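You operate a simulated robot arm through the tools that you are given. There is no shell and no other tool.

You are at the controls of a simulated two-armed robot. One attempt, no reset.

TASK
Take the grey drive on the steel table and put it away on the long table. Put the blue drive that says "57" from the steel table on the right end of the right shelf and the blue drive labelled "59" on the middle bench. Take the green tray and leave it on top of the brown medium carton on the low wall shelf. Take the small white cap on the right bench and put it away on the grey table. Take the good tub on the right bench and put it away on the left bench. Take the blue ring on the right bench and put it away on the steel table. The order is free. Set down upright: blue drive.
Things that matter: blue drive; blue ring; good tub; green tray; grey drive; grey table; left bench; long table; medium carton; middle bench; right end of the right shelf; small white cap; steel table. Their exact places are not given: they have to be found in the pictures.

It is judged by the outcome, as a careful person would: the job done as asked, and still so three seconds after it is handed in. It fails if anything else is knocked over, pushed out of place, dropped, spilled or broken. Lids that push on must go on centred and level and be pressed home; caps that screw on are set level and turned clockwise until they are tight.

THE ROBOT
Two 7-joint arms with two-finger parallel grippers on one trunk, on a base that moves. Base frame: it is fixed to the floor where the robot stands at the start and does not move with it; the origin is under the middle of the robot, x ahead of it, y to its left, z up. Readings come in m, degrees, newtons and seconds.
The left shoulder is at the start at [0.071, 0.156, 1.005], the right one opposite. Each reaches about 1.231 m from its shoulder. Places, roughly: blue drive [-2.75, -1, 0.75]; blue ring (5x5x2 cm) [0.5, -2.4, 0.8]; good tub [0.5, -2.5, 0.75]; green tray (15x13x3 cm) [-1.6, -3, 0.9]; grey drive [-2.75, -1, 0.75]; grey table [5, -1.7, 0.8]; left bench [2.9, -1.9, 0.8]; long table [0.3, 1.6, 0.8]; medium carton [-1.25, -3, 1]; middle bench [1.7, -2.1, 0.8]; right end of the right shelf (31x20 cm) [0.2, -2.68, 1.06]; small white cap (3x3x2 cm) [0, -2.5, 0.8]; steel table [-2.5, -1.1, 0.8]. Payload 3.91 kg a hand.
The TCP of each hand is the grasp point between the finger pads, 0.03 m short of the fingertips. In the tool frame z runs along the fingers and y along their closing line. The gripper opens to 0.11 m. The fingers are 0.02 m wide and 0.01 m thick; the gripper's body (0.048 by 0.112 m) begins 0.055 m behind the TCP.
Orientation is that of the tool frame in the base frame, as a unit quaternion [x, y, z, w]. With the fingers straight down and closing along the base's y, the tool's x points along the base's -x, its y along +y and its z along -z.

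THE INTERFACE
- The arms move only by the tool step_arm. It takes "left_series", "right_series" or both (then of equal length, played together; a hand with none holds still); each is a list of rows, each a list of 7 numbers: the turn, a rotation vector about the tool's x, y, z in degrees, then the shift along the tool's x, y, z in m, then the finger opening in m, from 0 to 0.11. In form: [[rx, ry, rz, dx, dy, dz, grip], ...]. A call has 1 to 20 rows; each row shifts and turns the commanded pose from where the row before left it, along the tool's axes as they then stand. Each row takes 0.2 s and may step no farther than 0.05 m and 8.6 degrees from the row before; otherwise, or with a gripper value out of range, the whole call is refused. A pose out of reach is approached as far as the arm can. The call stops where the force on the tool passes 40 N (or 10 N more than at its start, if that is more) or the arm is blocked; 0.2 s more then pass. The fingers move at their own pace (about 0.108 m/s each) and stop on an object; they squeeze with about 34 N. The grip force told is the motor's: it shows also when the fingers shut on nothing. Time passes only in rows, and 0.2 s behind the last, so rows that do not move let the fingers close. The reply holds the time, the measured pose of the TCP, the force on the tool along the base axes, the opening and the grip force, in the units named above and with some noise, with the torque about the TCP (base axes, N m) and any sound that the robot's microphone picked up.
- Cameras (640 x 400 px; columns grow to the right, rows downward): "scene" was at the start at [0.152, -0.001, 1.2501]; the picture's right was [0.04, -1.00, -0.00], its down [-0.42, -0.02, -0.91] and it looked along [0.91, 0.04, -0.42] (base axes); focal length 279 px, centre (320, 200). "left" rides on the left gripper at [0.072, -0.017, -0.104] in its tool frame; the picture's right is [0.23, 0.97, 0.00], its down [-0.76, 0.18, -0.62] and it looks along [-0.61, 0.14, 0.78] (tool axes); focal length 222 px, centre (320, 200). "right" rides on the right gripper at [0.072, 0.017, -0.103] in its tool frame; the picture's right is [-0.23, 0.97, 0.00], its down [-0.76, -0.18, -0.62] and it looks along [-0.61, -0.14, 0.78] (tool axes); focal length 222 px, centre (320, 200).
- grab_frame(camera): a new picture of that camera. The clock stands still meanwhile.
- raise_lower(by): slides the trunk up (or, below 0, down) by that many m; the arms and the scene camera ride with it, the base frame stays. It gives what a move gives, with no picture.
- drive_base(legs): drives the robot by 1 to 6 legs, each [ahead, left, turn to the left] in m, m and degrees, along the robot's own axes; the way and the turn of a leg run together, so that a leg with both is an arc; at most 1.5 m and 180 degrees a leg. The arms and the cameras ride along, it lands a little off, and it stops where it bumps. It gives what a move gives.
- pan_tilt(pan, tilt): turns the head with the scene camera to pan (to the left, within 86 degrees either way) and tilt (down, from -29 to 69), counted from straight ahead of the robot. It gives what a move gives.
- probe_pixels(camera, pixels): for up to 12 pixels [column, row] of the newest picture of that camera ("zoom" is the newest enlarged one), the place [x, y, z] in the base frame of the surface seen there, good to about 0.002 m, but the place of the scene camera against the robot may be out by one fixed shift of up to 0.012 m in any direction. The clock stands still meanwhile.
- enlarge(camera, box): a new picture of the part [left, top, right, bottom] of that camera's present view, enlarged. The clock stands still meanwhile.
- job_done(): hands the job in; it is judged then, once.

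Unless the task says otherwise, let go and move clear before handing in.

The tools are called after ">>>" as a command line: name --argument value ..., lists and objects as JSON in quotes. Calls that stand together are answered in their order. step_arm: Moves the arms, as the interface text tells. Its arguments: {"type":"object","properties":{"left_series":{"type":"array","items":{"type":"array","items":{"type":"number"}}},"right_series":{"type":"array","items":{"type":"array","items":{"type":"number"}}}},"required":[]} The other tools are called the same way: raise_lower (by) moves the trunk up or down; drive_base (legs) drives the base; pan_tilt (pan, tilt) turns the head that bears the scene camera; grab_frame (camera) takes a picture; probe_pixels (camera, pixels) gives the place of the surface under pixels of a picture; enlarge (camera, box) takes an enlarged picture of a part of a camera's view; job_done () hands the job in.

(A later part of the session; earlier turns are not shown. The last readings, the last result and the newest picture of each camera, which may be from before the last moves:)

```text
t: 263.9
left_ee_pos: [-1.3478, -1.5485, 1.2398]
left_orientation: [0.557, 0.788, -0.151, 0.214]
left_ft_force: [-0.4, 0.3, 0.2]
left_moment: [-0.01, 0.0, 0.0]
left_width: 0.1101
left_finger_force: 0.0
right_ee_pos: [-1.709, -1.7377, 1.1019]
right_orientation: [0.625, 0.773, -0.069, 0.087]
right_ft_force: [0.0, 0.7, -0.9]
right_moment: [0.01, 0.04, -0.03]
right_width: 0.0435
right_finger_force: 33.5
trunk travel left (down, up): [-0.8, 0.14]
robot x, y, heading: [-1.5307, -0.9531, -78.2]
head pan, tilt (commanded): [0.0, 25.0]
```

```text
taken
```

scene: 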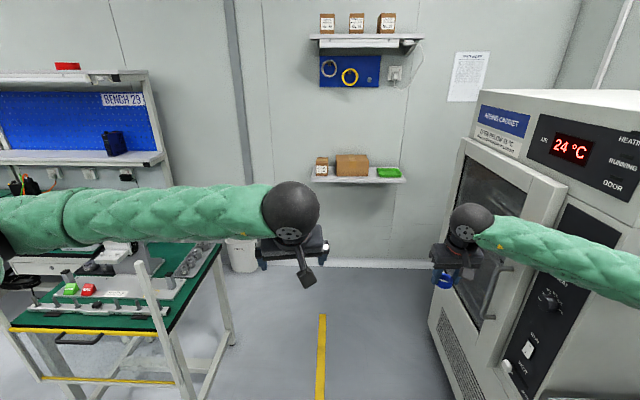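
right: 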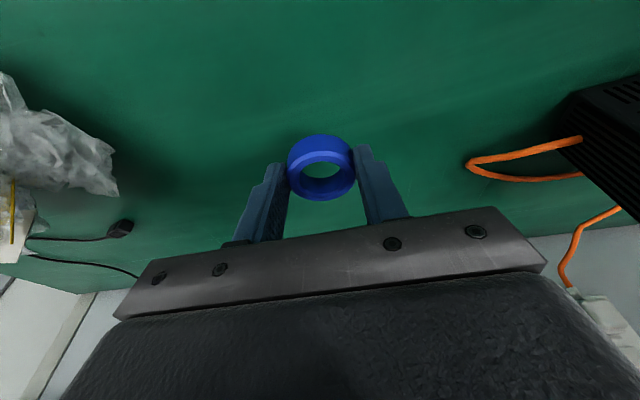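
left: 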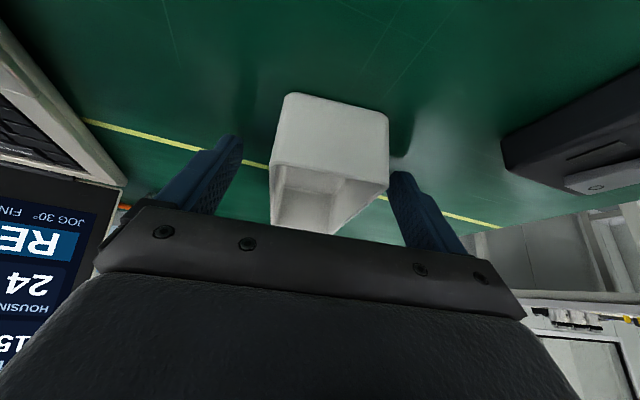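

The oven is close on my right, so I'll do the ring first: back off, turn to the steel table, and set up there. I raise the trunk for clearance over the bin rim.

>>> raise_lower --by 0.1

>>> drive_base --legs '[[-0.35, 0, 0], [0, 0, -88]]'

>>> pan_tilt --pan 0 --tilt 35

>>> grab_frame --camera "scene"

```text
t: 265.3
left_ee_pos: [-1.3469, -1.5495, 1.3386]
left_orientation: [0.558, 0.788, -0.151, 0.214]
left_ft_force: [0.2, -0.6, -0.5]
left_moment: [-0.03, -0.03, -0.01]
left_width: 0.1098
left_finger_force: 0.1
right_ee_pos: [-1.7106, -1.7362, 1.202]
right_orientation: [0.625, 0.773, -0.069, 0.086]
right_ft_force: [-0.1, 0.4, 1.2]
right_moment: [0.02, -0.02, -0.01]
right_width: 0.0434
right_finger_force: 33.8
trunk travel left (down, up): [-0.9, 0.04]
robot x, y, heading: [-1.5283, -0.9599, -78.1]
head pan, tilt (commanded): [0.0, 25.0]
```

```text
t: 271.3
left_ee_pos: [-2.1894, -0.81, 1.3383]
left_orientation: [0.949, 0.172, -0.258, 0.046]
left_ft_force: [-0.3, 0.7, 0.4]
left_moment: [0.01, 0.02, 0.0]
left_width: 0.1101
left_finger_force: 0.0
right_ee_pos: [-2.3847, -0.4506, 1.2007]
right_orientation: [0.987, 0.116, -0.11, 0.015]
right_ft_force: [0.5, -0.2, -0.6]
right_moment: [0.01, 0.01, -0.01]
right_width: 0.0436
right_finger_force: 33.9
trunk travel left (down, up): [-0.9, 0.04]
robot x, y, heading: [-1.6033, -0.6119, -166.9]
head pan, tilt (commanded): [0.0, 25.0]
```

```text
t: 272.0
left_ee_pos: [-2.1893, -0.8104, 1.3392]
left_orientation: [0.949, 0.174, -0.258, 0.047]
left_ft_force: [0.6, -0.1, -0.2]
left_moment: [-0.01, 0.0, -0.01]
left_width: 0.1097
left_finger_force: 0.0
right_ee_pos: [-2.3862, -0.4516, 1.2026]
right_orientation: [0.987, 0.116, -0.11, 0.013]
right_ft_force: [-0.1, -0.6, -0.7]
right_moment: [0.0, 0.05, 0.01]
right_width: 0.0431
right_finger_force: 33.5
trunk travel left (down, up): [-0.9, 0.04]
robot x, y, heading: [-1.6025, -0.6127, -167.1]
head pan, tilt (commanded): [0.0, 35.0]
```

```text
taken
```

scene: 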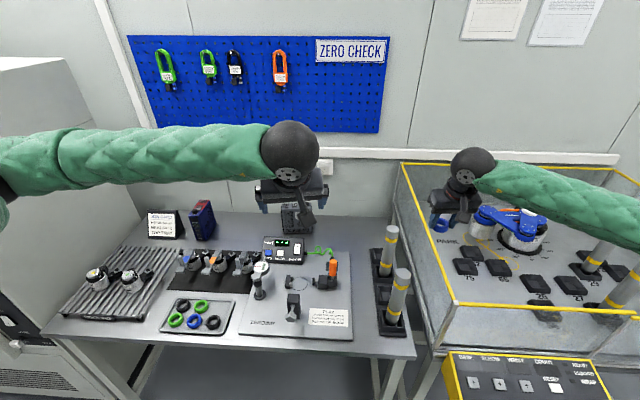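

I slide left 0.3 m and ahead 0.24 m to the working position at the steel table.

>>> drive_base --legs '[[0, 0.3, 0], [0.24, 0, 0]]'

>>> pan_tilt --pan 0 --tilt 42

>>> grab_frame --camera "scene"

>>> grab_frame --camera "right"

```text
t: 275.4
left_ee_pos: [-2.3519, -1.1486, 1.3397]
left_orientation: [0.949, 0.173, -0.258, 0.046]
left_ft_force: [0.6, -0.3, -0.4]
left_moment: [0.01, 0.0, 0.01]
left_width: 0.1103
left_finger_force: 0.0
right_ee_pos: [-2.5483, -0.7901, 1.2043]
right_orientation: [0.987, 0.115, -0.111, 0.013]
right_ft_force: [0.0, 0.6, 0.0]
right_moment: [0.0, -0.03, 0.03]
right_width: 0.0431
right_finger_force: 33.9
trunk travel left (down, up): [-0.9, 0.04]
robot x, y, heading: [-1.763, -0.9545, -167.4]
head pan, tilt (commanded): [0.0, 35.0]
```

```text
t: 276.1
left_ee_pos: [-2.3555, -1.1483, 1.3383]
left_orientation: [0.949, 0.174, -0.258, 0.047]
left_ft_force: [-0.3, -0.2, 0.9]
left_moment: [0.02, -0.01, -0.02]
left_width: 0.11
left_finger_force: 0.1
right_ee_pos: [-2.5502, -0.7898, 1.2011]
right_orientation: [0.987, 0.115, -0.11, 0.014]
right_ft_force: [-0.2, 0.1, 0.1]
right_moment: [0.0, -0.02, 0.0]
right_width: 0.043
right_finger_force: 34.0
trunk travel left (down, up): [-0.9, 0.04]
robot x, y, heading: [-1.7628, -0.9522, -167.0]
head pan, tilt (commanded): [0.0, 42.0]
```

```text
taken
```

scene: 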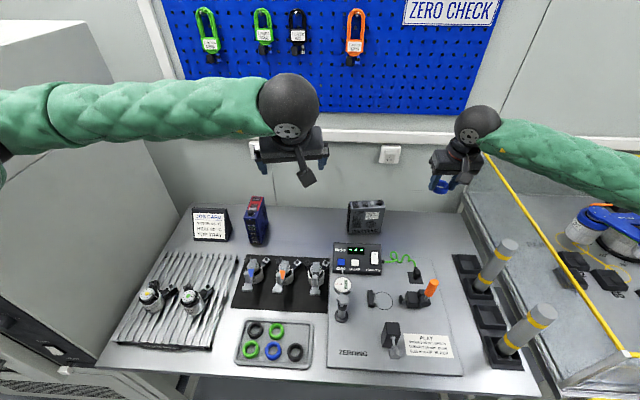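

```text
taken
```

right: 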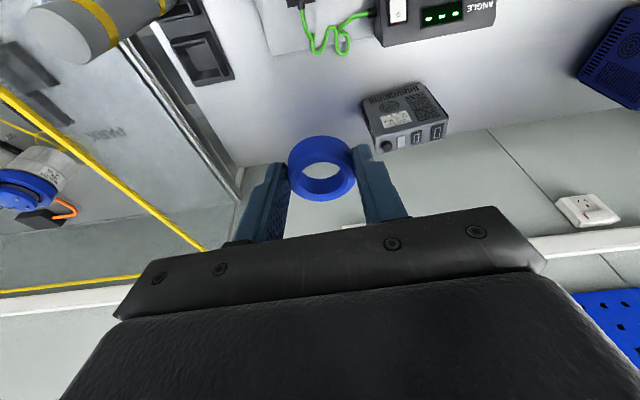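

The area right of the grey drive (59's old place) is free; I probe it in the right wrist view.

>>> probe_pixels --camera "right" --pixels '[[290, 110], [270, 130], [320, 120], [340, 90], [235, 80], [365, 105], [300, 60], [345, 50], [390, 150], [445, 130], [370, 110], [420, 85]]'

>>> probe_pixels --camera "scene" --pixels '[[420, 225], [430, 245], [410, 235], [445, 260], [350, 210], [382, 210], [350, 235], [365, 203], [320, 235], [330, 220]]'

```text
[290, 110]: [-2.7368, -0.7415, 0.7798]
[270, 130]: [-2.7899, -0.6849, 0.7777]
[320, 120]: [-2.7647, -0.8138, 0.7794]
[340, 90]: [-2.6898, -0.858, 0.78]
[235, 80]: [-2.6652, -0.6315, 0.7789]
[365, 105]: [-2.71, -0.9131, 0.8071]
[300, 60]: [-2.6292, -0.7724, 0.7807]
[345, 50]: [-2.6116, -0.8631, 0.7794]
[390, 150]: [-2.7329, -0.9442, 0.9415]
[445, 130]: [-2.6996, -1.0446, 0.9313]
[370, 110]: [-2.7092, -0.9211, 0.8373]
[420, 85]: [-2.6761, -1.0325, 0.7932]
```

```text
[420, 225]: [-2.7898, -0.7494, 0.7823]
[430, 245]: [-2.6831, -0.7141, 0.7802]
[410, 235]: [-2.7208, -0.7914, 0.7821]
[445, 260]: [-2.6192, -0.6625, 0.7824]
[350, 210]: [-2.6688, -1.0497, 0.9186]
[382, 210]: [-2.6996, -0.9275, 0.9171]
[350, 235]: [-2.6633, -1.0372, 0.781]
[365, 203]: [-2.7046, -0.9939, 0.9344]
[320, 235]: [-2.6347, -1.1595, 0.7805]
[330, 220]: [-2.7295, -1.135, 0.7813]
```

I choose (-2.71,-0.80), clear of the green cable and the grey drive. I lower the ring part-way and check the right forearm against the bin rim.

>>> step_arm --right_series '[[0, 0, 0, -0.008, -0.003, 0.0418, 0.0], [0, 0, 0, -0.008, -0.003, 0.0418, 0.0], [0, 0, 0, -0.008, -0.003, 0.0418, 0.0], [0, 0, 0, -0.008, -0.003, 0.0418, 0.0], [0, 0, 0, -0.008, -0.003, 0.0418, 0.0], [0, 0, 0, -0.008, -0.003, 0.0418, 0.0], [0, 0, 0, 0, 0, 0, 0.0]]'

>>> pan_tilt --pan -40 --tilt 42

>>> grab_frame --camera "scene"

```text
t: 277.7
left_ee_pos: [-2.3526, -1.1468, 1.3388]
left_orientation: [0.949, 0.173, -0.258, 0.046]
left_ft_force: [-0.6, 0.2, 0.3]
left_moment: [0.0, 0.01, -0.01]
left_width: 0.1102
left_finger_force: 0.1
right_ee_pos: [-2.656, -0.7921, 0.9677]
right_orientation: [0.987, 0.115, -0.112, 0.013]
right_ft_force: [0.0, 0.1, 0.3]
right_moment: [0.01, -0.02, 0.0]
right_width: 0.0429
right_finger_force: 33.5
trunk travel left (down, up): [-0.9, 0.04]
robot x, y, heading: [-1.7649, -0.9498, -167.2]
head pan, tilt (commanded): [0.0, 42.0]
```

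```text
t: 278.7
left_ee_pos: [-2.3545, -1.148, 1.34]
left_orientation: [0.949, 0.174, -0.258, 0.048]
left_ft_force: [0.4, 0.6, 0.0]
left_moment: [-0.02, 0.0, -0.02]
left_width: 0.1101
left_finger_force: 0.1
right_ee_pos: [-2.6558, -0.7914, 0.9687]
right_orientation: [0.987, 0.115, -0.11, 0.014]
right_ft_force: [0.1, -0.5, 0.8]
right_moment: [-0.02, -0.01, 0.02]
right_width: 0.0431
right_finger_force: 33.3
trunk travel left (down, up): [-0.9, 0.04]
robot x, y, heading: [-1.7654, -0.9553, -167.1]
head pan, tilt (commanded): [-40.0, 42.0]
```

```text
taken
```

scene: 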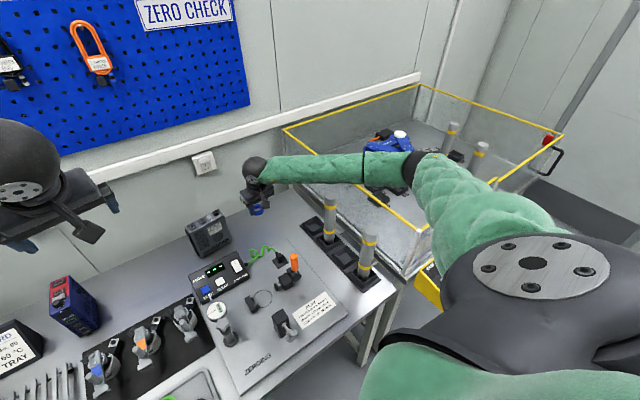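

>>> probe_pixels --camera "scene" --pixels '[[405, 165], [370, 168], [420, 190], [330, 168], [300, 165], [423, 230], [390, 205], [430, 200], [330, 200], [368, 235], [295, 140]]'

```text
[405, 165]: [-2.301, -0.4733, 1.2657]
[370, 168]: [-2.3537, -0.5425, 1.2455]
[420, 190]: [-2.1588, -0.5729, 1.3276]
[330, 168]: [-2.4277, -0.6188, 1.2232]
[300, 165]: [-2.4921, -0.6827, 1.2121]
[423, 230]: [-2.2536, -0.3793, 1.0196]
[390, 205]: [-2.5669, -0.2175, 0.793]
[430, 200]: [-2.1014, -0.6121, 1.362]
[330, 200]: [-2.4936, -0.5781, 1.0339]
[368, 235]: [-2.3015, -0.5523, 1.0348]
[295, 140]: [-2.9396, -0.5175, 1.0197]
```

The forearm would come too near the tubes if lowered further, so I'll use 57's old spot (-2.61,-1.18) instead. First I lift the ring again and move the left hand up and back out of the way.

>>> step_arm --left_series '[[0, 0, 0, 0.0225, 0, -0.036, 0.11], [0, 0, 0, 0.0225, 0, -0.036, 0.11], [0, 0, 0, 0.0225, 0, -0.036, 0.11], [0, 0, 0, 0.0225, 0, -0.036, 0.11], [0, 0, 0, 0, 0, 0, 0.11]]' --right_series '[[0, 0, 0, 0.0, 0.0, -0.04, 0.0], [0, 0, 0, 0.0, 0.0, -0.04, 0.0], [0, 0, 0, 0.0, 0.0, -0.04, 0.0], [0, 0, 0, 0, 0, 0, 0.0], [0, 0, 0, 0, 0, 0, 0.0]]'

>>> pan_tilt --pan 0 --tilt 42

>>> grab_frame --camera "scene"

```text
t: 279.9
left_ee_pos: [-2.215, -1.0945, 1.4205]
left_orientation: [0.949, 0.174, -0.258, 0.047]
left_ft_force: [0.4, 0.2, -0.2]
left_moment: [0.04, -0.03, 0.01]
left_width: 0.1098
left_finger_force: 0.2
right_ee_pos: [-2.628, -0.7905, 1.0845]
right_orientation: [0.987, 0.115, -0.11, 0.014]
right_ft_force: [0.5, -0.4, -0.4]
right_moment: [0.0, 0.02, -0.03]
right_width: 0.0431
right_finger_force: 34.0
trunk travel left (down, up): [-0.9, 0.04]
robot x, y, heading: [-1.7648, -0.9555, -167.1]
head pan, tilt (commanded): [-40.0, 42.0]
```

```text
t: 281.0
left_ee_pos: [-2.2137, -1.0955, 1.42]
left_orientation: [0.949, 0.174, -0.258, 0.047]
left_ft_force: [0.1, 0.0, -0.4]
left_moment: [0.01, 0.0, -0.03]
left_width: 0.1101
left_finger_force: 0.1
right_ee_pos: [-2.6277, -0.79, 1.0846]
right_orientation: [0.987, 0.116, -0.111, 0.014]
right_ft_force: [0.2, 0.3, 0.0]
right_moment: [-0.02, -0.02, -0.01]
right_width: 0.043
right_finger_force: 33.7
trunk travel left (down, up): [-0.9, 0.04]
robot x, y, heading: [-1.7617, -0.9558, -167.0]
head pan, tilt (commanded): [0.0, 42.0]
```

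```text
taken
```

scene: 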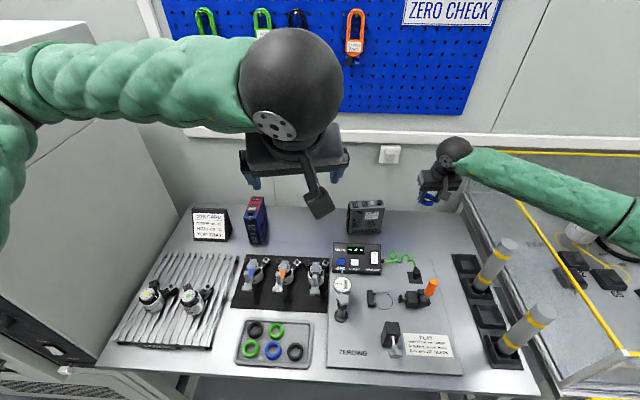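

Now I carry the ring left over 57's old place at z≈1.08.

>>> step_arm --right_series '[[0, 0, 0, -0.0074, 0.0432, 0.0017, 0.0], [0, 0, 0, -0.0074, 0.0432, 0.0017, 0.0], [0, 0, 0, -0.0074, 0.0432, 0.0017, 0.0], [0, 0, 0, -0.0074, 0.0432, 0.0017, 0.0], [0, 0, 0, -0.0074, 0.0432, 0.0017, 0.0], [0, 0, 0, -0.0074, 0.0432, 0.0017, 0.0], [0, 0, 0, -0.0074, 0.0432, 0.0017, 0.0], [0, 0, 0, -0.0074, 0.0432, 0.0017, 0.0], [0, 0, 0, -0.0074, 0.0432, 0.0017, 0.0], [0, 0, 0, 0, 0, 0, 0.0]]'

>>> grab_frame --camera "scene"

>>> grab_frame --camera "right"

```text
t: 283.2
left_ee_pos: [-2.2142, -1.0934, 1.4188]
left_orientation: [0.95, 0.172, -0.258, 0.047]
left_ft_force: [1.1, 0.5, 0.3]
left_moment: [0.0, 0.0, 0.0]
left_width: 0.11
left_finger_force: 0.0
right_ee_pos: [-2.6028, -1.1831, 1.086]
right_orientation: [0.987, 0.115, -0.111, 0.014]
right_ft_force: [-0.6, 0.5, -0.1]
right_moment: [0.0, -0.02, -0.03]
right_width: 0.043
right_finger_force: 34.2
trunk travel left (down, up): [-0.9, 0.04]
robot x, y, heading: [-1.7661, -0.9569, -166.9]
head pan, tilt (commanded): [0.0, 42.0]
```

```text
taken
```

scene: 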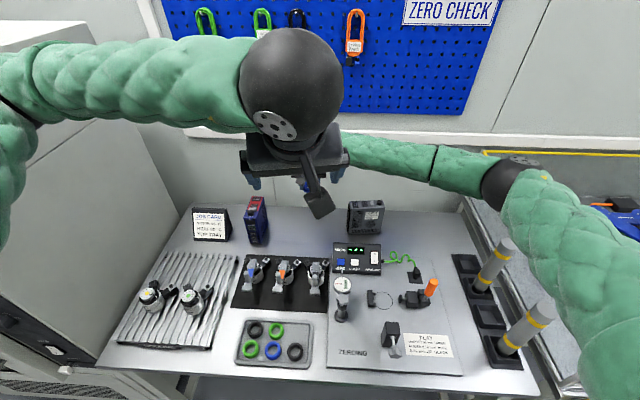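

```text
taken
```

right: 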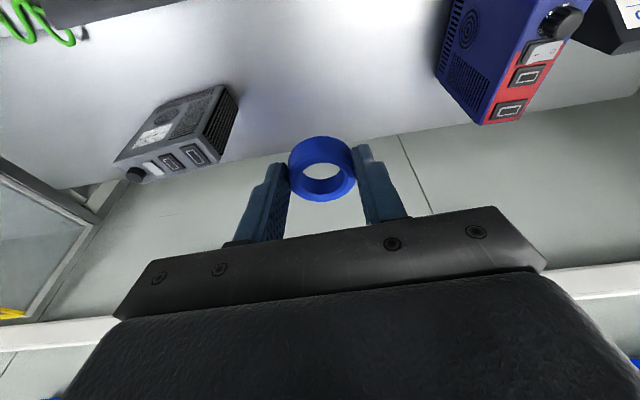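

>>> probe_pixels --camera "right" --pixels '[[320, 20], [320, 60], [320, 100], [250, 20], [390, 20], [440, 95], [230, 90], [100, 10], [380, 60]]'

```text
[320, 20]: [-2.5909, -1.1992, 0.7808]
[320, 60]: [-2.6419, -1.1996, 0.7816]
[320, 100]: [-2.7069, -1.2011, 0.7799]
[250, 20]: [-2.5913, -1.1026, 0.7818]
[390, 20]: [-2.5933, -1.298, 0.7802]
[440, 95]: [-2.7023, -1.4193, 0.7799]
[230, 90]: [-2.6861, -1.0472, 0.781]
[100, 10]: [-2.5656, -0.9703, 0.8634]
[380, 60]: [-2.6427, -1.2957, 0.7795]
```

The spot is clear steel. I descend to ~2 cm above the table.

>>> step_arm --right_series '[[0, 0, 0, 0.0056, -0.0005, 0.0415, 0.0], [0, 0, 0, 0.0056, -0.0005, 0.0415, 0.0], [0, 0, 0, 0.0056, -0.0005, 0.0415, 0.0], [0, 0, 0, 0.0056, -0.0005, 0.0415, 0.0], [0, 0, 0, 0.0056, -0.0005, 0.0415, 0.0], [0, 0, 0, 0.0056, -0.0005, 0.0415, 0.0], [0, 0, 0, 0, 0, 0, 0.0]]'

>>> grab_frame --camera "scene"

>>> grab_frame --camera "right"

```text
t: 284.8
left_ee_pos: [-2.2138, -1.0951, 1.42]
left_orientation: [0.949, 0.173, -0.258, 0.048]
left_ft_force: [0.7, 0.8, 0.4]
left_moment: [0.02, 0.01, 0.0]
left_width: 0.1096
left_finger_force: 0.0
right_ee_pos: [-2.6254, -1.1873, 0.8372]
right_orientation: [0.987, 0.115, -0.11, 0.014]
right_ft_force: [0.6, 0.2, 0.2]
right_moment: [0.03, -0.02, 0.01]
right_width: 0.0431
right_finger_force: 34.1
trunk travel left (down, up): [-0.9, 0.04]
robot x, y, heading: [-1.7655, -0.9544, -166.7]
head pan, tilt (commanded): [0.0, 42.0]
```

```text
taken
```

scene: 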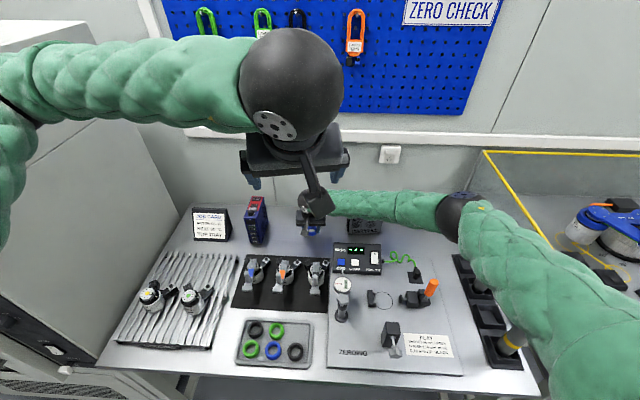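

```text
taken
```

right: 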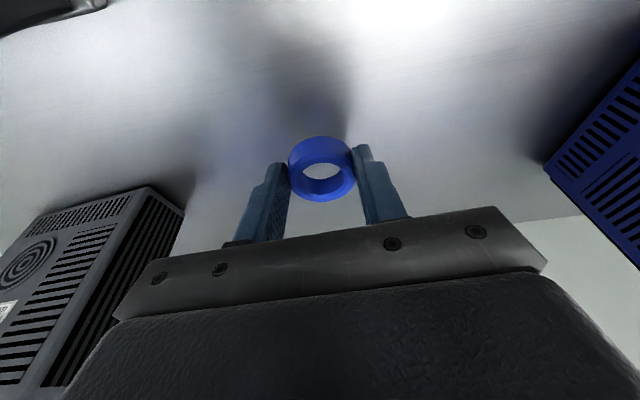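

The elbow is lower now (455,205); I probe it against the tubes before going on.

>>> probe_pixels --camera "scene" --pixels '[[455, 205], [480, 215], [440, 225], [400, 215], [500, 250], [510, 335], [480, 270], [495, 205], [530, 300]]'

```text
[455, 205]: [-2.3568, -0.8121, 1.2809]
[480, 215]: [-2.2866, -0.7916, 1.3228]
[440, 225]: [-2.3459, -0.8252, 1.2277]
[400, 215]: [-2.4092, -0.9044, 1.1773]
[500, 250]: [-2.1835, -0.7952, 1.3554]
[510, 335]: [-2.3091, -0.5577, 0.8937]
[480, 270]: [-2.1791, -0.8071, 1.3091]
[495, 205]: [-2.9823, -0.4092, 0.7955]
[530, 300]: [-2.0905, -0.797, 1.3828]
```

The elbow is well above and inboard. I lower the ring to the table in fine steps.

>>> step_arm --right_series '[[0, 0, 0, 0.002, 0, 0.0088, 0.0], [0, 0, 0, 0.002, 0, 0.0088, 0.0], [0, 0, 0, 0.0004, 0, 0.002, 0.0], [0, 0, 0, 0, 0, 0, 0.0]]'

>>> step_arm --right_series '[[0, 0, 0, 0.0004, 0, 0.002, 0.0], [0, 0, 0, 0, 0, 0, 0.0]]'

```text
t: 285.8
left_ee_pos: [-2.2138, -1.0959, 1.4203]
left_orientation: [0.949, 0.173, -0.259, 0.046]
left_ft_force: [0.6, 0.1, 0.6]
left_moment: [-0.04, -0.02, 0.0]
left_width: 0.1098
left_finger_force: 0.1
right_ee_pos: [-2.6259, -1.1875, 0.8156]
right_orientation: [0.987, 0.115, -0.111, 0.014]
right_ft_force: [0.1, -0.3, 1.6]
right_moment: [0.03, -0.02, -0.02]
right_width: 0.043
right_finger_force: 33.7
trunk travel left (down, up): [-0.9, 0.04]
robot x, y, heading: [-1.7658, -0.9572, -166.9]
head pan, tilt (commanded): [0.0, 42.0]
```

```text
t: 286.4
left_ee_pos: [-2.2135, -1.0963, 1.4204]
left_orientation: [0.949, 0.172, -0.259, 0.047]
left_ft_force: [-0.1, -0.1, 0.4]
left_moment: [0.01, 0.01, 0.0]
left_width: 0.1101
left_finger_force: 0.0
right_ee_pos: [-2.627, -1.1876, 0.8158]
right_orientation: [0.987, 0.116, -0.112, 0.014]
right_ft_force: [-3.2, 0.4, 14.4]
right_moment: [0.07, 0.07, -0.04]
right_width: 0.0431
right_finger_force: 34.2
trunk travel left (down, up): [-0.9, 0.04]
robot x, y, heading: [-1.7635, -0.9539, -166.9]
head pan, tilt (commanded): [0.0, 42.0]
```

Contact at 14 N. I ease up 1 mm, open the fingers and rise straight up.

>>> step_arm --right_series '[[0, 0, 0, -0.0003, 0, -0.0012, 0.0], [0, 0, 0, 0, 0, 0, 0.05], [0, 0, 0, 0, 0, 0, 0.06], [0, 0, 0, 0, 0, 0, 0.07], [0, 0, 0, 0, 0, 0, 0.07], [0, 0, 0, -0.0044, 0, -0.0195, 0.08], [0, 0, 0, -0.0099, 0, -0.0439, 0.09], [0, 0, 0, -0.0099, 0, -0.0439, 0.11], [0, 0, 0, -0.0099, 0, -0.0439, 0.11], [0, 0, 0, -0.0099, 0, -0.0439, 0.11], [0, 0, 0, -0.0099, 0, -0.0439, 0.11], [0, 0, 0, -0.0099, 0, -0.0439, 0.11], [0, 0, 0, 0, 0, 0, 0.11]]'

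>>> grab_frame --camera "right"

```text
t: 289.2
left_ee_pos: [-2.2146, -1.0947, 1.4184]
left_orientation: [0.949, 0.173, -0.258, 0.047]
left_ft_force: [-0.4, 0.2, -0.4]
left_moment: [0.03, 0.02, 0.01]
left_width: 0.1098
left_finger_force: 0.0
right_ee_pos: [-2.6242, -1.1903, 1.1047]
right_orientation: [0.987, 0.115, -0.11, 0.014]
right_ft_force: [-1.2, -0.9, -0.2]
right_moment: [-0.01, 0.0, 0.02]
right_width: 0.1101
right_finger_force: 0.0
trunk travel left (down, up): [-0.9, 0.04]
robot x, y, heading: [-1.7627, -0.9527, -167.1]
head pan, tilt (commanded): [0.0, 42.0]
```

```text
taken
```

right: 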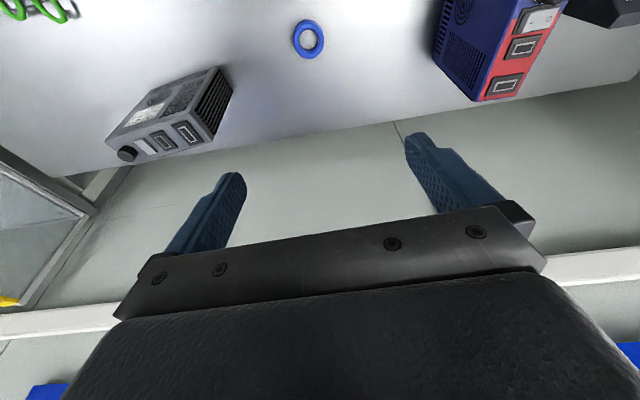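

The ring rests on the steel table (308,38). Now the grey drive: I enlarge it at (170,115) and probe its top corners.

>>> enlarge --camera "right" --box '[95, 60, 245, 170]'

>>> probe_pixels --camera "zoom" --pixels '[[50, 305], [120, 375], [500, 210], [440, 260], [510, 40], [580, 120], [150, 160], [85, 330], [280, 280], [470, 235], [50, 290], [530, 170]]'

```text
3.64 times, centred on (170, 115) of right
```

zoom: 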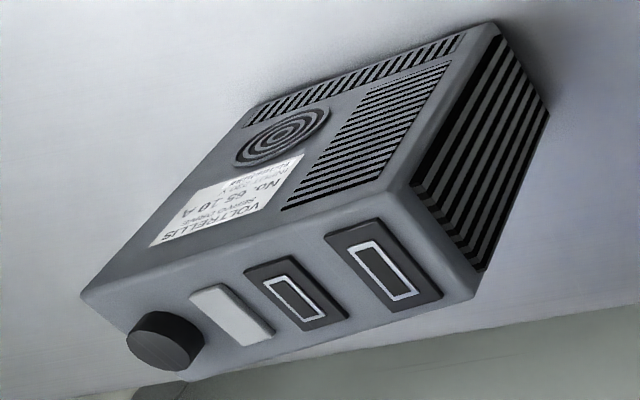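

```text
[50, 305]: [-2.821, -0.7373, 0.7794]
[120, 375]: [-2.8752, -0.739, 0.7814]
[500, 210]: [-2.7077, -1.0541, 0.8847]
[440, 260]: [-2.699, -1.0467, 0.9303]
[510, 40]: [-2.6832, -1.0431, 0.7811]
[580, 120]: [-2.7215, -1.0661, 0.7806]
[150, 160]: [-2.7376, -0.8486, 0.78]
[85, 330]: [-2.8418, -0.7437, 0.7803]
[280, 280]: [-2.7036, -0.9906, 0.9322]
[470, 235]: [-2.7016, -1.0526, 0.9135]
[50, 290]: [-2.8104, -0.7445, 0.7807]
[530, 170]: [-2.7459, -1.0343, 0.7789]
```

>>> probe_pixels --camera "zoom" --pixels '[[98, 302], [385, 205], [462, 290], [200, 372], [240, 240], [330, 330], [165, 340], [120, 280], [425, 245], [540, 110], [480, 262], [140, 320]]'

>>> probe_pixels --camera "scene" --pixels '[[350, 208], [383, 208], [365, 202], [380, 200], [352, 202], [349, 230], [381, 230], [365, 220], [372, 200]]'

```text
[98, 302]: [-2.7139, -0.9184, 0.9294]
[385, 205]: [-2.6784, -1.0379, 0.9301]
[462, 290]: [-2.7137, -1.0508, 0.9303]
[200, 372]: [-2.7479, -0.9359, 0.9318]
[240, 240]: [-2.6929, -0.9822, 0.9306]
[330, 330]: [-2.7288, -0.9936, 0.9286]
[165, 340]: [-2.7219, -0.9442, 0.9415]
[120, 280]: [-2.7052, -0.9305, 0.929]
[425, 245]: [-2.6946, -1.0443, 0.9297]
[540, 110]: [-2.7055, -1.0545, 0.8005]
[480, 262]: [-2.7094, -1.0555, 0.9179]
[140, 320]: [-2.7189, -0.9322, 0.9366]
```

```text
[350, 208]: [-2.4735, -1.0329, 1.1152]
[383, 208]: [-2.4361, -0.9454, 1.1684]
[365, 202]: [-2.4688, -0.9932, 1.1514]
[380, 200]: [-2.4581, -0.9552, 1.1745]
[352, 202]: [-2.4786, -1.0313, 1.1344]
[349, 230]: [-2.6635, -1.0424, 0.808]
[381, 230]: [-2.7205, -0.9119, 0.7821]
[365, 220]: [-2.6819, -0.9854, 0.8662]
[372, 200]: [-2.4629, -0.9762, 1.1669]
```

The grey drive's top runs ~12.5 cm along heading −73.5° and is ~4 cm thick, centre (-2.7135,-0.986), top z 0.930. It must be gripped front-to-back, so I'll use the left hand turned 90°. First I retract the right hand.

>>> step_arm --right_series '[[0, 0, 0, 0.0327, -0.0236, -0.022, 0.11], [0, 0, 0, 0.0327, -0.0236, -0.022, 0.11], [0, 0, 0, 0.0327, -0.0236, -0.022, 0.11], [0, 0, 0, 0.0327, -0.0236, -0.022, 0.11], [0, 0, 0, 0.0327, -0.0236, -0.022, 0.11], [0, 0, 0, 0.0327, -0.0236, -0.022, 0.11], [0, 0, 0, 0.0327, -0.0236, -0.022, 0.11], [0, 0, 0, 0.0327, -0.0236, -0.022, 0.11], [0, 0, 0, 0.0327, -0.0236, -0.022, 0.11], [0, 0, 0, 0.0327, -0.0236, -0.022, 0.11], [0, 0, 0, 0.0327, -0.0236, -0.022, 0.11], [0, 0, 0, 0.0327, -0.0236, -0.022, 0.11], [0, 0, 0, 0, 0, 0, 0.11]]'

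>>> grab_frame --camera "scene"

```text
t: 292.0
left_ee_pos: [-2.2148, -1.0947, 1.4195]
left_orientation: [0.95, 0.173, -0.257, 0.046]
left_ft_force: [0.4, -1.1, 0.2]
left_moment: [0.0, 0.0, 0.01]
left_width: 0.1103
left_finger_force: 0.1
right_ee_pos: [-2.316, -0.8202, 1.2725]
right_orientation: [0.987, 0.115, -0.11, 0.013]
right_ft_force: [0.2, -0.5, -0.8]
right_moment: [-0.01, 0.01, 0.0]
right_width: 0.1099
right_finger_force: 0.0
right hand out of reach, approached as far as the arm can: row 11, 12
trunk travel left (down, up): [-0.9, 0.04]
robot x, y, heading: [-1.7635, -0.9527, -166.8]
head pan, tilt (commanded): [0.0, 42.0]
```

```text
taken
```

scene: 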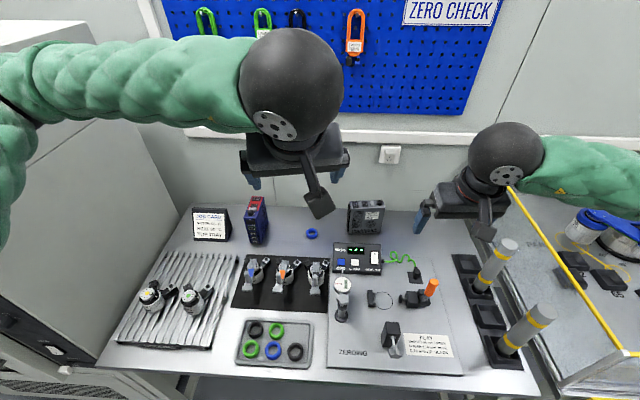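

The ring is at (312,234). I straighten the left hand and turn it about its axis in stages.

>>> step_arm --left_series '[[0, 7.5, 0, 0, 0, 0, 0.11], [0, 7.5, 0, 0, 0, 0, 0.11], [0, 7.5, 0, 0, 0, 0, 0.11], [0, 7.4, 0, 0, 0, 0, 0.11], [0, 0, 7.85, 0, 0, 0, 0.11], [0, 0, 7.85, 0, 0, 0, 0.11], [0, 0, 7.85, 0, 0, 0, 0.11], [0, 0, 7.85, 0, 0, 0, 0.11], [0, 0, 0, 0, 0, 0, 0.11]]'

```text
t: 294.0
left_ee_pos: [-2.2118, -1.0956, 1.4174]
left_orientation: [0.996, -0.095, -0.005, 0.002]
left_ft_force: [-0.8, -0.3, -0.1]
left_moment: [-0.01, 0.0, 0.01]
left_width: 0.1098
left_finger_force: 0.1
right_ee_pos: [-2.3161, -0.82, 1.2731]
right_orientation: [0.987, 0.115, -0.11, 0.014]
right_ft_force: [-0.2, -0.3, 0.5]
right_moment: [-0.02, 0.0, 0.02]
right_width: 0.1103
right_finger_force: 0.0
trunk travel left (down, up): [-0.9, 0.04]
robot x, y, heading: [-1.7638, -0.9549, -167.1]
head pan, tilt (commanded): [0.0, 42.0]
```

>>> step_arm --left_series '[[0, 0, 7.83, 0, 0, 0, 0.11], [0, 0, 7.83, 0, 0, 0, 0.11], [0, 0, 7.83, 0, 0, 0, 0.11], [0, 0, 7.83, 0, 0, 0, 0.11], [0, 0, 7.83, 0, 0, 0, 0.11], [0, 0, 7.83, 0, 0, 0, 0.11], [0, 0, 7.83, 0, 0, 0, 0.11], [0, 0, 7.83, 0, 0, 0, 0.11], [0, 0, 0, 0, 0, 0, 0.11]]'

>>> grab_frame --camera "scene"

>>> grab_frame --camera "left"

```text
t: 296.0
left_ee_pos: [-2.2129, -1.096, 1.4191]
left_orientation: [0.801, -0.599, -0.002, 0.002]
left_ft_force: [-0.4, -0.7, 0.5]
left_moment: [-0.02, -0.01, 0.0]
left_width: 0.1099
left_finger_force: 0.0
right_ee_pos: [-2.316, -0.8209, 1.2742]
right_orientation: [0.987, 0.115, -0.11, 0.014]
right_ft_force: [0.1, -0.2, -0.1]
right_moment: [0.02, 0.0, 0.0]
right_width: 0.11
right_finger_force: 0.0
trunk travel left (down, up): [-0.9, 0.04]
robot x, y, heading: [-1.7678, -0.952, -167.0]
head pan, tilt (commanded): [0.0, 42.0]
```

```text
taken
```

scene: 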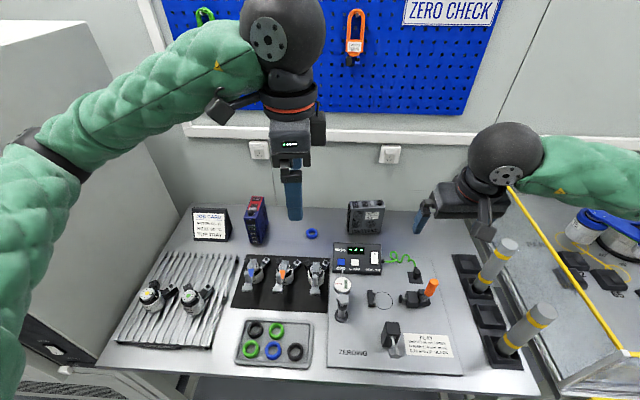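

```text
taken
```

left: 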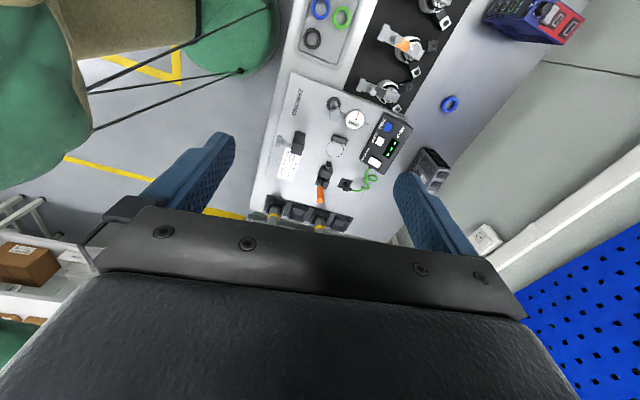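

The left hand is squared to the grey drive's thickness. I check the right forearm's height before lowering the trunk a bit.

>>> probe_pixels --camera "scene" --pixels '[[560, 165], [610, 165], [630, 190], [560, 195], [620, 210], [600, 330], [520, 200]]'

>>> pan_tilt --pan -50 --tilt 42

>>> grab_frame --camera "scene"

```text
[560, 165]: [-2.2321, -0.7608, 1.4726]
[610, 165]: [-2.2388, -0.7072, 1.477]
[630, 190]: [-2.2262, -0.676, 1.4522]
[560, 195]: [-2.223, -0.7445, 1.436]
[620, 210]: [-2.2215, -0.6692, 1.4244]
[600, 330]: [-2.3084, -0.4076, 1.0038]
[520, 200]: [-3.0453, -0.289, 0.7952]
```

```text
t: 297.2
left_ee_pos: [-2.2128, -1.0951, 1.4181]
left_orientation: [0.802, -0.598, -0.002, 0.004]
left_ft_force: [-0.3, 0.5, -0.4]
left_moment: [0.04, -0.05, -0.02]
left_width: 0.1099
left_finger_force: 0.0
right_ee_pos: [-2.3162, -0.8198, 1.274]
right_orientation: [0.987, 0.115, -0.11, 0.014]
right_ft_force: [1.2, 0.6, 0.4]
right_moment: [-0.01, -0.04, -0.02]
right_width: 0.1101
right_finger_force: 0.1
trunk travel left (down, up): [-0.9, 0.04]
robot x, y, heading: [-1.7643, -0.9521, -166.9]
head pan, tilt (commanded): [-50.0, 42.0]
```

```text
taken
```

scene: 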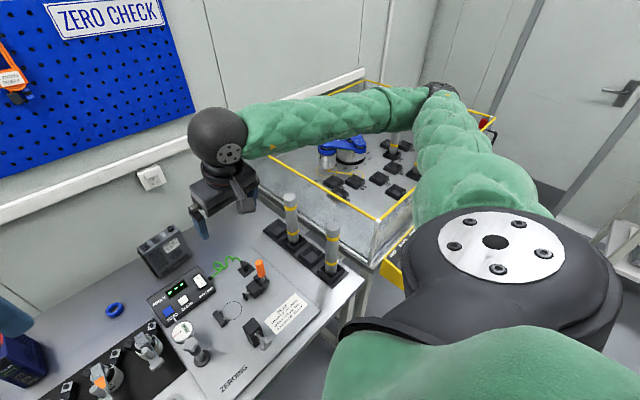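

The right forearm is high (z≈1.45), so lowering is safe. I lower the trunk 0.13 m and bring the left hand above the grey drive.

>>> raise_lower --by -0.13

>>> step_arm --left_series '[[0, 0, 0, -0.0189, 0.0346, 0.0222, 0.11], [0, 0, 0, -0.0189, 0.0346, 0.0222, 0.11], [0, 0, 0, -0.0189, 0.0346, 0.0222, 0.11], [0, 0, 0, -0.0189, 0.0346, 0.0222, 0.11], [0, 0, 0, -0.0189, 0.0346, 0.0222, 0.11], [0, 0, 0, -0.0189, 0.0346, 0.0222, 0.11], [0, 0, 0, -0.0189, 0.0346, 0.0222, 0.11], [0, 0, 0, -0.0189, 0.0346, 0.0222, 0.11], [0, 0, 0, -0.0189, 0.0346, 0.0222, 0.11], [0, 0, 0, -0.0189, 0.0346, 0.0222, 0.11], [0, 0, 0, -0.0189, 0.0346, 0.0222, 0.11], [0, 0, 0, -0.0189, 0.0346, 0.0222, 0.11], [0, 0, 0, -0.0189, 0.0346, 0.0222, 0.11], [0, 0, 0, 0, 0, 0, 0.11]]'

>>> pan_tilt --pan 0 --tilt 42

>>> grab_frame --camera "scene"

>>> grab_frame --camera "left"

```text
t: 298.8
left_ee_pos: [-2.2122, -1.0963, 1.2887]
left_orientation: [0.802, -0.598, -0.003, 0.003]
left_ft_force: [0.1, 0.5, 0.8]
left_moment: [0.02, 0.0, -0.02]
left_width: 0.1099
left_finger_force: 0.1
right_ee_pos: [-2.3166, -0.8196, 1.1443]
right_orientation: [0.987, 0.116, -0.111, 0.014]
right_ft_force: [-0.7, 0.6, -0.3]
right_moment: [-0.01, 0.0, -0.01]
right_width: 0.1098
right_finger_force: 0.1
trunk travel left (down, up): [-0.77, 0.17]
robot x, y, heading: [-1.7626, -0.9528, -166.9]
head pan, tilt (commanded): [-50.0, 42.0]
```

```text
t: 301.8
left_ee_pos: [-2.3108, -1.0758, 1.2328]
left_orientation: [0.802, -0.597, -0.002, 0.003]
left_ft_force: [0.1, -0.7, -0.2]
left_moment: [0.01, -0.02, 0.0]
left_width: 0.1099
left_finger_force: 0.0
left hand out of reach, approached as far as the arm can: row 3, 4, 5, 6, 7, 8, 9, 10, 11, 12, 13
right_ee_pos: [-2.3165, -0.8209, 1.1437]
right_orientation: [0.987, 0.116, -0.11, 0.014]
right_ft_force: [-0.1, -0.1, -0.1]
right_moment: [0.01, 0.0, -0.02]
right_width: 0.1101
right_finger_force: 0.0
trunk travel left (down, up): [-0.77, 0.17]
robot x, y, heading: [-1.7602, -0.9522, -167.2]
head pan, tilt (commanded): [-50.0, 42.0]
```

```text
t: 302.9
left_ee_pos: [-2.3119, -1.0756, 1.2326]
left_orientation: [0.801, -0.598, -0.002, 0.003]
left_ft_force: [0.2, 0.9, -0.7]
left_moment: [0.02, 0.01, 0.01]
left_width: 0.11
left_finger_force: 0.2
right_ee_pos: [-2.3159, -0.8186, 1.1429]
right_orientation: [0.987, 0.115, -0.11, 0.013]
right_ft_force: [0.3, -0.3, -0.1]
right_moment: [0.0, 0.0, -0.04]
right_width: 0.11
right_finger_force: 0.1
trunk travel left (down, up): [-0.77, 0.17]
robot x, y, heading: [-1.7617, -0.9517, -167.2]
head pan, tilt (commanded): [0.0, 42.0]
```

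```text
taken
```

scene: 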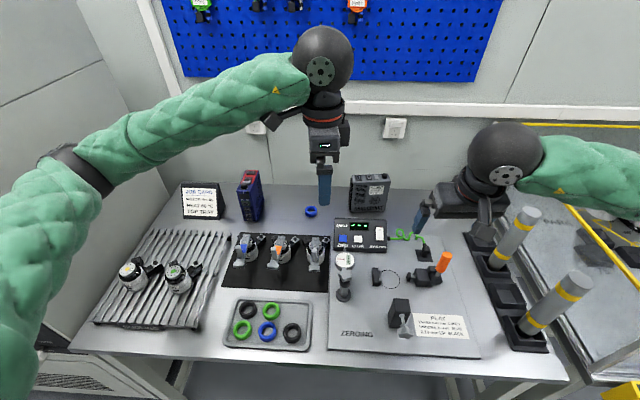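

```text
taken
```

left: 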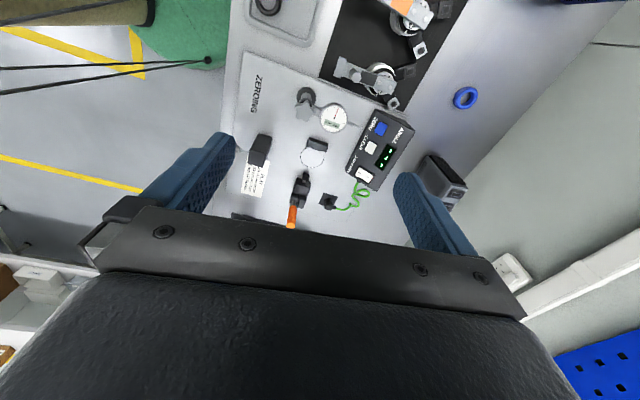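

The left hand in this turned posture couldn't extend beyond (-2.31,-1.08). I check with a zero-motion row where its commanded pose stands.

>>> step_arm --left_series '[[0, 0, 0, 0, 0, 0, 0.11]]'

```text
t: 303.4
left_ee_pos: [-2.3102, -1.0756, 1.2329]
left_orientation: [0.802, -0.598, -0.002, 0.004]
left_ft_force: [0.3, -0.4, -0.6]
left_moment: [0.02, 0.0, -0.01]
left_width: 0.11
left_finger_force: 0.0
right_ee_pos: [-2.3157, -0.8193, 1.1434]
right_orientation: [0.987, 0.115, -0.11, 0.014]
right_ft_force: [0.4, 0.2, -0.7]
right_moment: [0.01, 0.0, 0.0]
right_width: 0.1101
right_finger_force: 0.0
trunk travel left (down, up): [-0.77, 0.17]
robot x, y, heading: [-1.7691, -0.9521, -167.2]
head pan, tilt (commanded): [0.0, 42.0]
```

The commanded pose is reset to the measured one. I'll turn the hand back, extend first, and turn over the drive instead.

>>> step_arm --left_series '[[0, 0, -7.85, 0, 0, 0, 0.11], [0, 0, -7.85, 0, 0, 0, 0.11], [0, 0, -7.85, 0, 0, 0, 0.11], [0, 0, -7.85, 0, 0, 0, 0.11], [0, 0, -7.85, 0, 0, 0, 0.11], [0, 0, -7.85, 0, 0, 0, 0.11], [0, 0, -7.85, 0, 0, 0, 0.11], [0, 0, -7.85, 0, 0, 0, 0.11], [0, 0, -7.85, 0, 0, 0, 0.11], [0, 0, -7.85, 0, 0, 0, 0.11], [0, 0, -7.85, 0, 0, 0, 0.11], [0, 0, 0, 0, 0, 0, 0.11]]'

```text
t: 305.9
left_ee_pos: [-2.3104, -1.0793, 1.2323]
left_orientation: [0.993, 0.114, -0.005, 0.0]
left_ft_force: [-0.5, 0.8, 0.2]
left_moment: [0.0, 0.01, -0.02]
left_width: 0.11
left_finger_force: 0.0
right_ee_pos: [-2.3163, -0.8196, 1.1429]
right_orientation: [0.987, 0.115, -0.11, 0.013]
right_ft_force: [0.0, 0.1, -0.6]
right_moment: [-0.01, -0.02, -0.01]
right_width: 0.1099
right_finger_force: 0.0
trunk travel left (down, up): [-0.77, 0.17]
robot x, y, heading: [-1.7639, -0.9543, -167.0]
head pan, tilt (commanded): [0.0, 42.0]
```

>>> step_arm --left_series '[[0, 0, 0, -0.0371, -0.0182, 0.0142, 0.11], [0, 0, 0, -0.0371, -0.0182, 0.0142, 0.11], [0, 0, 0, -0.0371, -0.0182, 0.0142, 0.11], [0, 0, 0, -0.0371, -0.0182, 0.0142, 0.11], [0, 0, 0, -0.0371, -0.0182, 0.0142, 0.11], [0, 0, 0, -0.0371, -0.0182, 0.0142, 0.11], [0, 0, 0, -0.0371, -0.0182, 0.0142, 0.11], [0, 0, 0, -0.0371, -0.0182, 0.0142, 0.11], [0, 0, 0, -0.0371, -0.0182, 0.0142, 0.11], [0, 0, 0, -0.0371, -0.0182, 0.0142, 0.11], [0, 0, 0, 0, 0, 0, 0.11]]'

>>> grab_frame --camera "scene"

```text
t: 308.4
left_ee_pos: [-2.7136, -0.9863, 1.0908]
left_orientation: [0.993, 0.115, -0.005, 0.001]
left_ft_force: [0.1, -0.3, -0.3]
left_moment: [0.0, -0.03, 0.03]
left_width: 0.11
left_finger_force: 0.2
right_ee_pos: [-2.3152, -0.8199, 1.1444]
right_orientation: [0.987, 0.115, -0.111, 0.013]
right_ft_force: [0.3, 0.9, 0.9]
right_moment: [0.02, 0.01, -0.04]
right_width: 0.1101
right_finger_force: 0.1
trunk travel left (down, up): [-0.77, 0.17]
robot x, y, heading: [-1.7614, -0.9554, -167.0]
head pan, tilt (commanded): [0.0, 42.0]
```

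```text
taken
```

scene: 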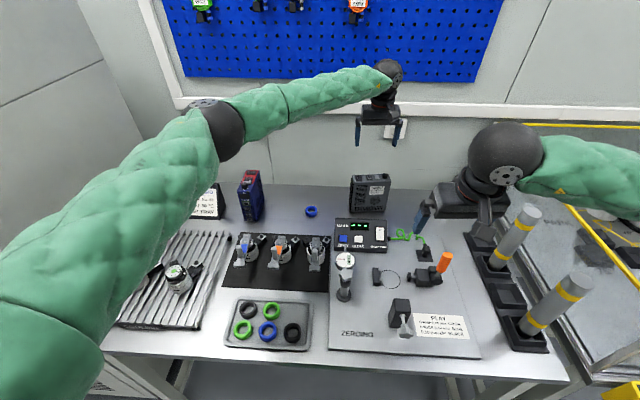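

The left hand reaches above the grey drive in its normal posture. I turn it here step by step.

>>> step_arm --left_series '[[0, 0, 7.87, 0, 0, 0, 0.11], [0, 0, 7.87, 0, 0, 0, 0.11], [0, 0, 7.87, 0, 0, 0, 0.11], [0, 0, 7.87, 0, 0, 0, 0.11], [0, 0, 7.87, 0, 0, 0, 0.11], [0, 0, 7.87, 0, 0, 0, 0.11], [0, 0, 0, 0, 0, 0, 0.11]]'

```text
t: 309.9
left_ee_pos: [-2.7143, -0.9865, 1.0926]
left_orientation: [0.965, -0.262, -0.004, 0.003]
left_ft_force: [0.0, -0.6, -0.1]
left_moment: [0.01, 0.01, 0.0]
left_width: 0.1098
left_finger_force: 0.0
left hand out of reach, approached as far as the arm can: row 6
right_ee_pos: [-2.317, -0.8191, 1.143]
right_orientation: [0.987, 0.115, -0.11, 0.014]
right_ft_force: [-0.2, 0.1, -0.2]
right_moment: [0.0, 0.01, 0.03]
right_width: 0.1102
right_finger_force: 0.0
trunk travel left (down, up): [-0.77, 0.17]
robot x, y, heading: [-1.7631, -0.9551, -166.6]
head pan, tilt (commanded): [0.0, 42.0]
```

That direction ends at −30°. I try the opposite turning direction instead.

>>> step_arm --left_series '[[0, 0, -7.85, 0, 0, 0, 0.11], [0, 0, -7.85, 0, 0, 0, 0.11], [0, 0, -7.85, 0, 0, 0, 0.11], [0, 0, -7.85, 0, 0, 0, 0.11], [0, 0, -7.85, 0, 0, 0, 0.11], [0, 0, -7.85, 0, 0, 0, 0.11], [0, 0, -7.85, 0, 0, 0, 0.11], [0, 0, -7.85, 0, 0, 0, 0.11], [0, 0, -7.85, 0, 0, 0, 0.11], [0, 0, -7.85, 0, 0, 0, 0.11], [0, 0, -7.85, 0, 0, 0, 0.11], [0, 0, -7.85, 0, 0, 0, 0.11], [0, 0, -7.85, 0, 0, 0, 0.11], [0, 0, 0, 0, 0, 0, 0.11]]'

```text
t: 312.9
left_ee_pos: [-2.7148, -0.9875, 1.0925]
left_orientation: [0.81, 0.586, -0.004, -0.001]
left_ft_force: [0.5, 1.1, 0.0]
left_moment: [0.0, -0.02, -0.02]
left_width: 0.1097
left_finger_force: 0.0
right_ee_pos: [-2.3162, -0.8182, 1.1427]
right_orientation: [0.987, 0.115, -0.11, 0.013]
right_ft_force: [-0.4, -0.3, 0.3]
right_moment: [-0.02, -0.01, -0.03]
right_width: 0.1101
right_finger_force: 0.0
trunk travel left (down, up): [-0.77, 0.17]
robot x, y, heading: [-1.7621, -0.9541, -166.9]
head pan, tilt (commanded): [0.0, 42.0]
```

It turns freely this way (now 72°). I continue to 106.5°.

>>> step_arm --left_series '[[0, 0, -6.94, 0, 0, 0, 0.11], [0, 0, -6.94, 0, 0, 0, 0.11], [0, 0, -6.94, 0, 0, 0, 0.11], [0, 0, -6.94, 0, 0, 0, 0.11], [0, 0, -6.94, 0, 0, 0, 0.11], [0, 0, 0, 0, 0, 0, 0.11]]'

>>> grab_frame --camera "scene"

>>> grab_frame --camera "left"

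```text
t: 314.4
left_ee_pos: [-2.7151, -0.9877, 1.0945]
left_orientation: [0.598, 0.802, -0.003, -0.003]
left_ft_force: [0.2, -0.3, -0.3]
left_moment: [0.0, -0.05, 0.04]
left_width: 0.1101
left_finger_force: 0.1
right_ee_pos: [-2.3161, -0.8203, 1.1429]
right_orientation: [0.987, 0.115, -0.11, 0.013]
right_ft_force: [0.1, 0.2, -0.1]
right_moment: [0.0, -0.02, 0.0]
right_width: 0.1102
right_finger_force: 0.1
trunk travel left (down, up): [-0.77, 0.17]
robot x, y, heading: [-1.7653, -0.9551, -167.1]
head pan, tilt (commanded): [0.0, 42.0]
```

```text
taken
```

scene: 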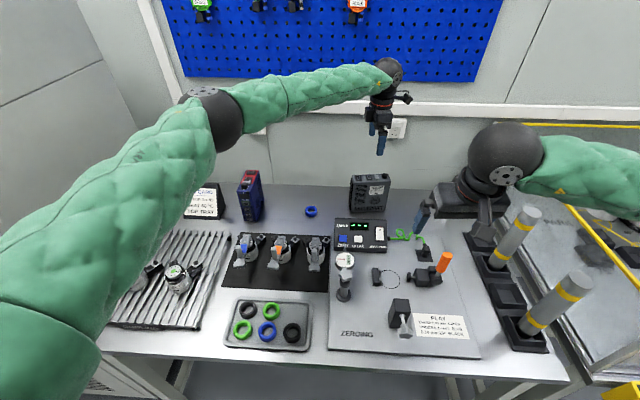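

```text
taken
```

left: 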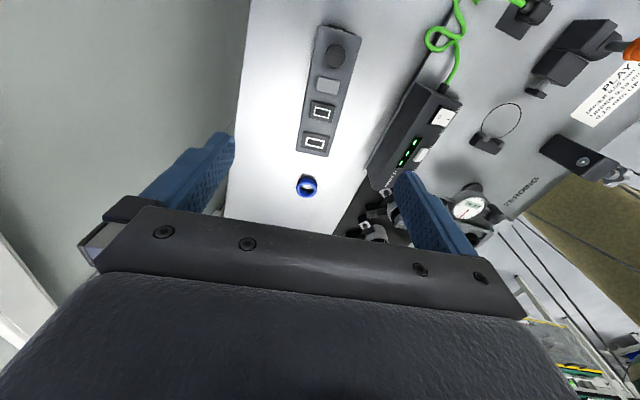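

The hand is turned to 106.6°, straddling the grey drive's thickness. I probe the drive's top in this view.

>>> enlarge --camera "left" --box '[270, 10, 400, 170]'

>>> probe_pixels --camera "left" --pixels '[[318, 30], [357, 34], [300, 148], [324, 153], [310, 90], [340, 95], [335, 55], [326, 85]]'

```text
2.50 times, centred on (335, 90) of left
```

zoom: 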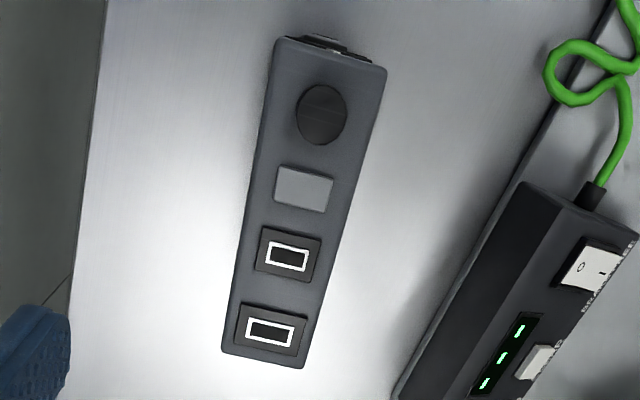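

```text
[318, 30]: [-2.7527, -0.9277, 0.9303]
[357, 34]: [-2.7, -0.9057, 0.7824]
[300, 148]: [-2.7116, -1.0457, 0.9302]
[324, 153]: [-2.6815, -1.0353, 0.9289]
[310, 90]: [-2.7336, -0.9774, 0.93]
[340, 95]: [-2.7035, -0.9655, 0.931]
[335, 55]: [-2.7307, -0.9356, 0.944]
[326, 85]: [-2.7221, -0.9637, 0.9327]
```

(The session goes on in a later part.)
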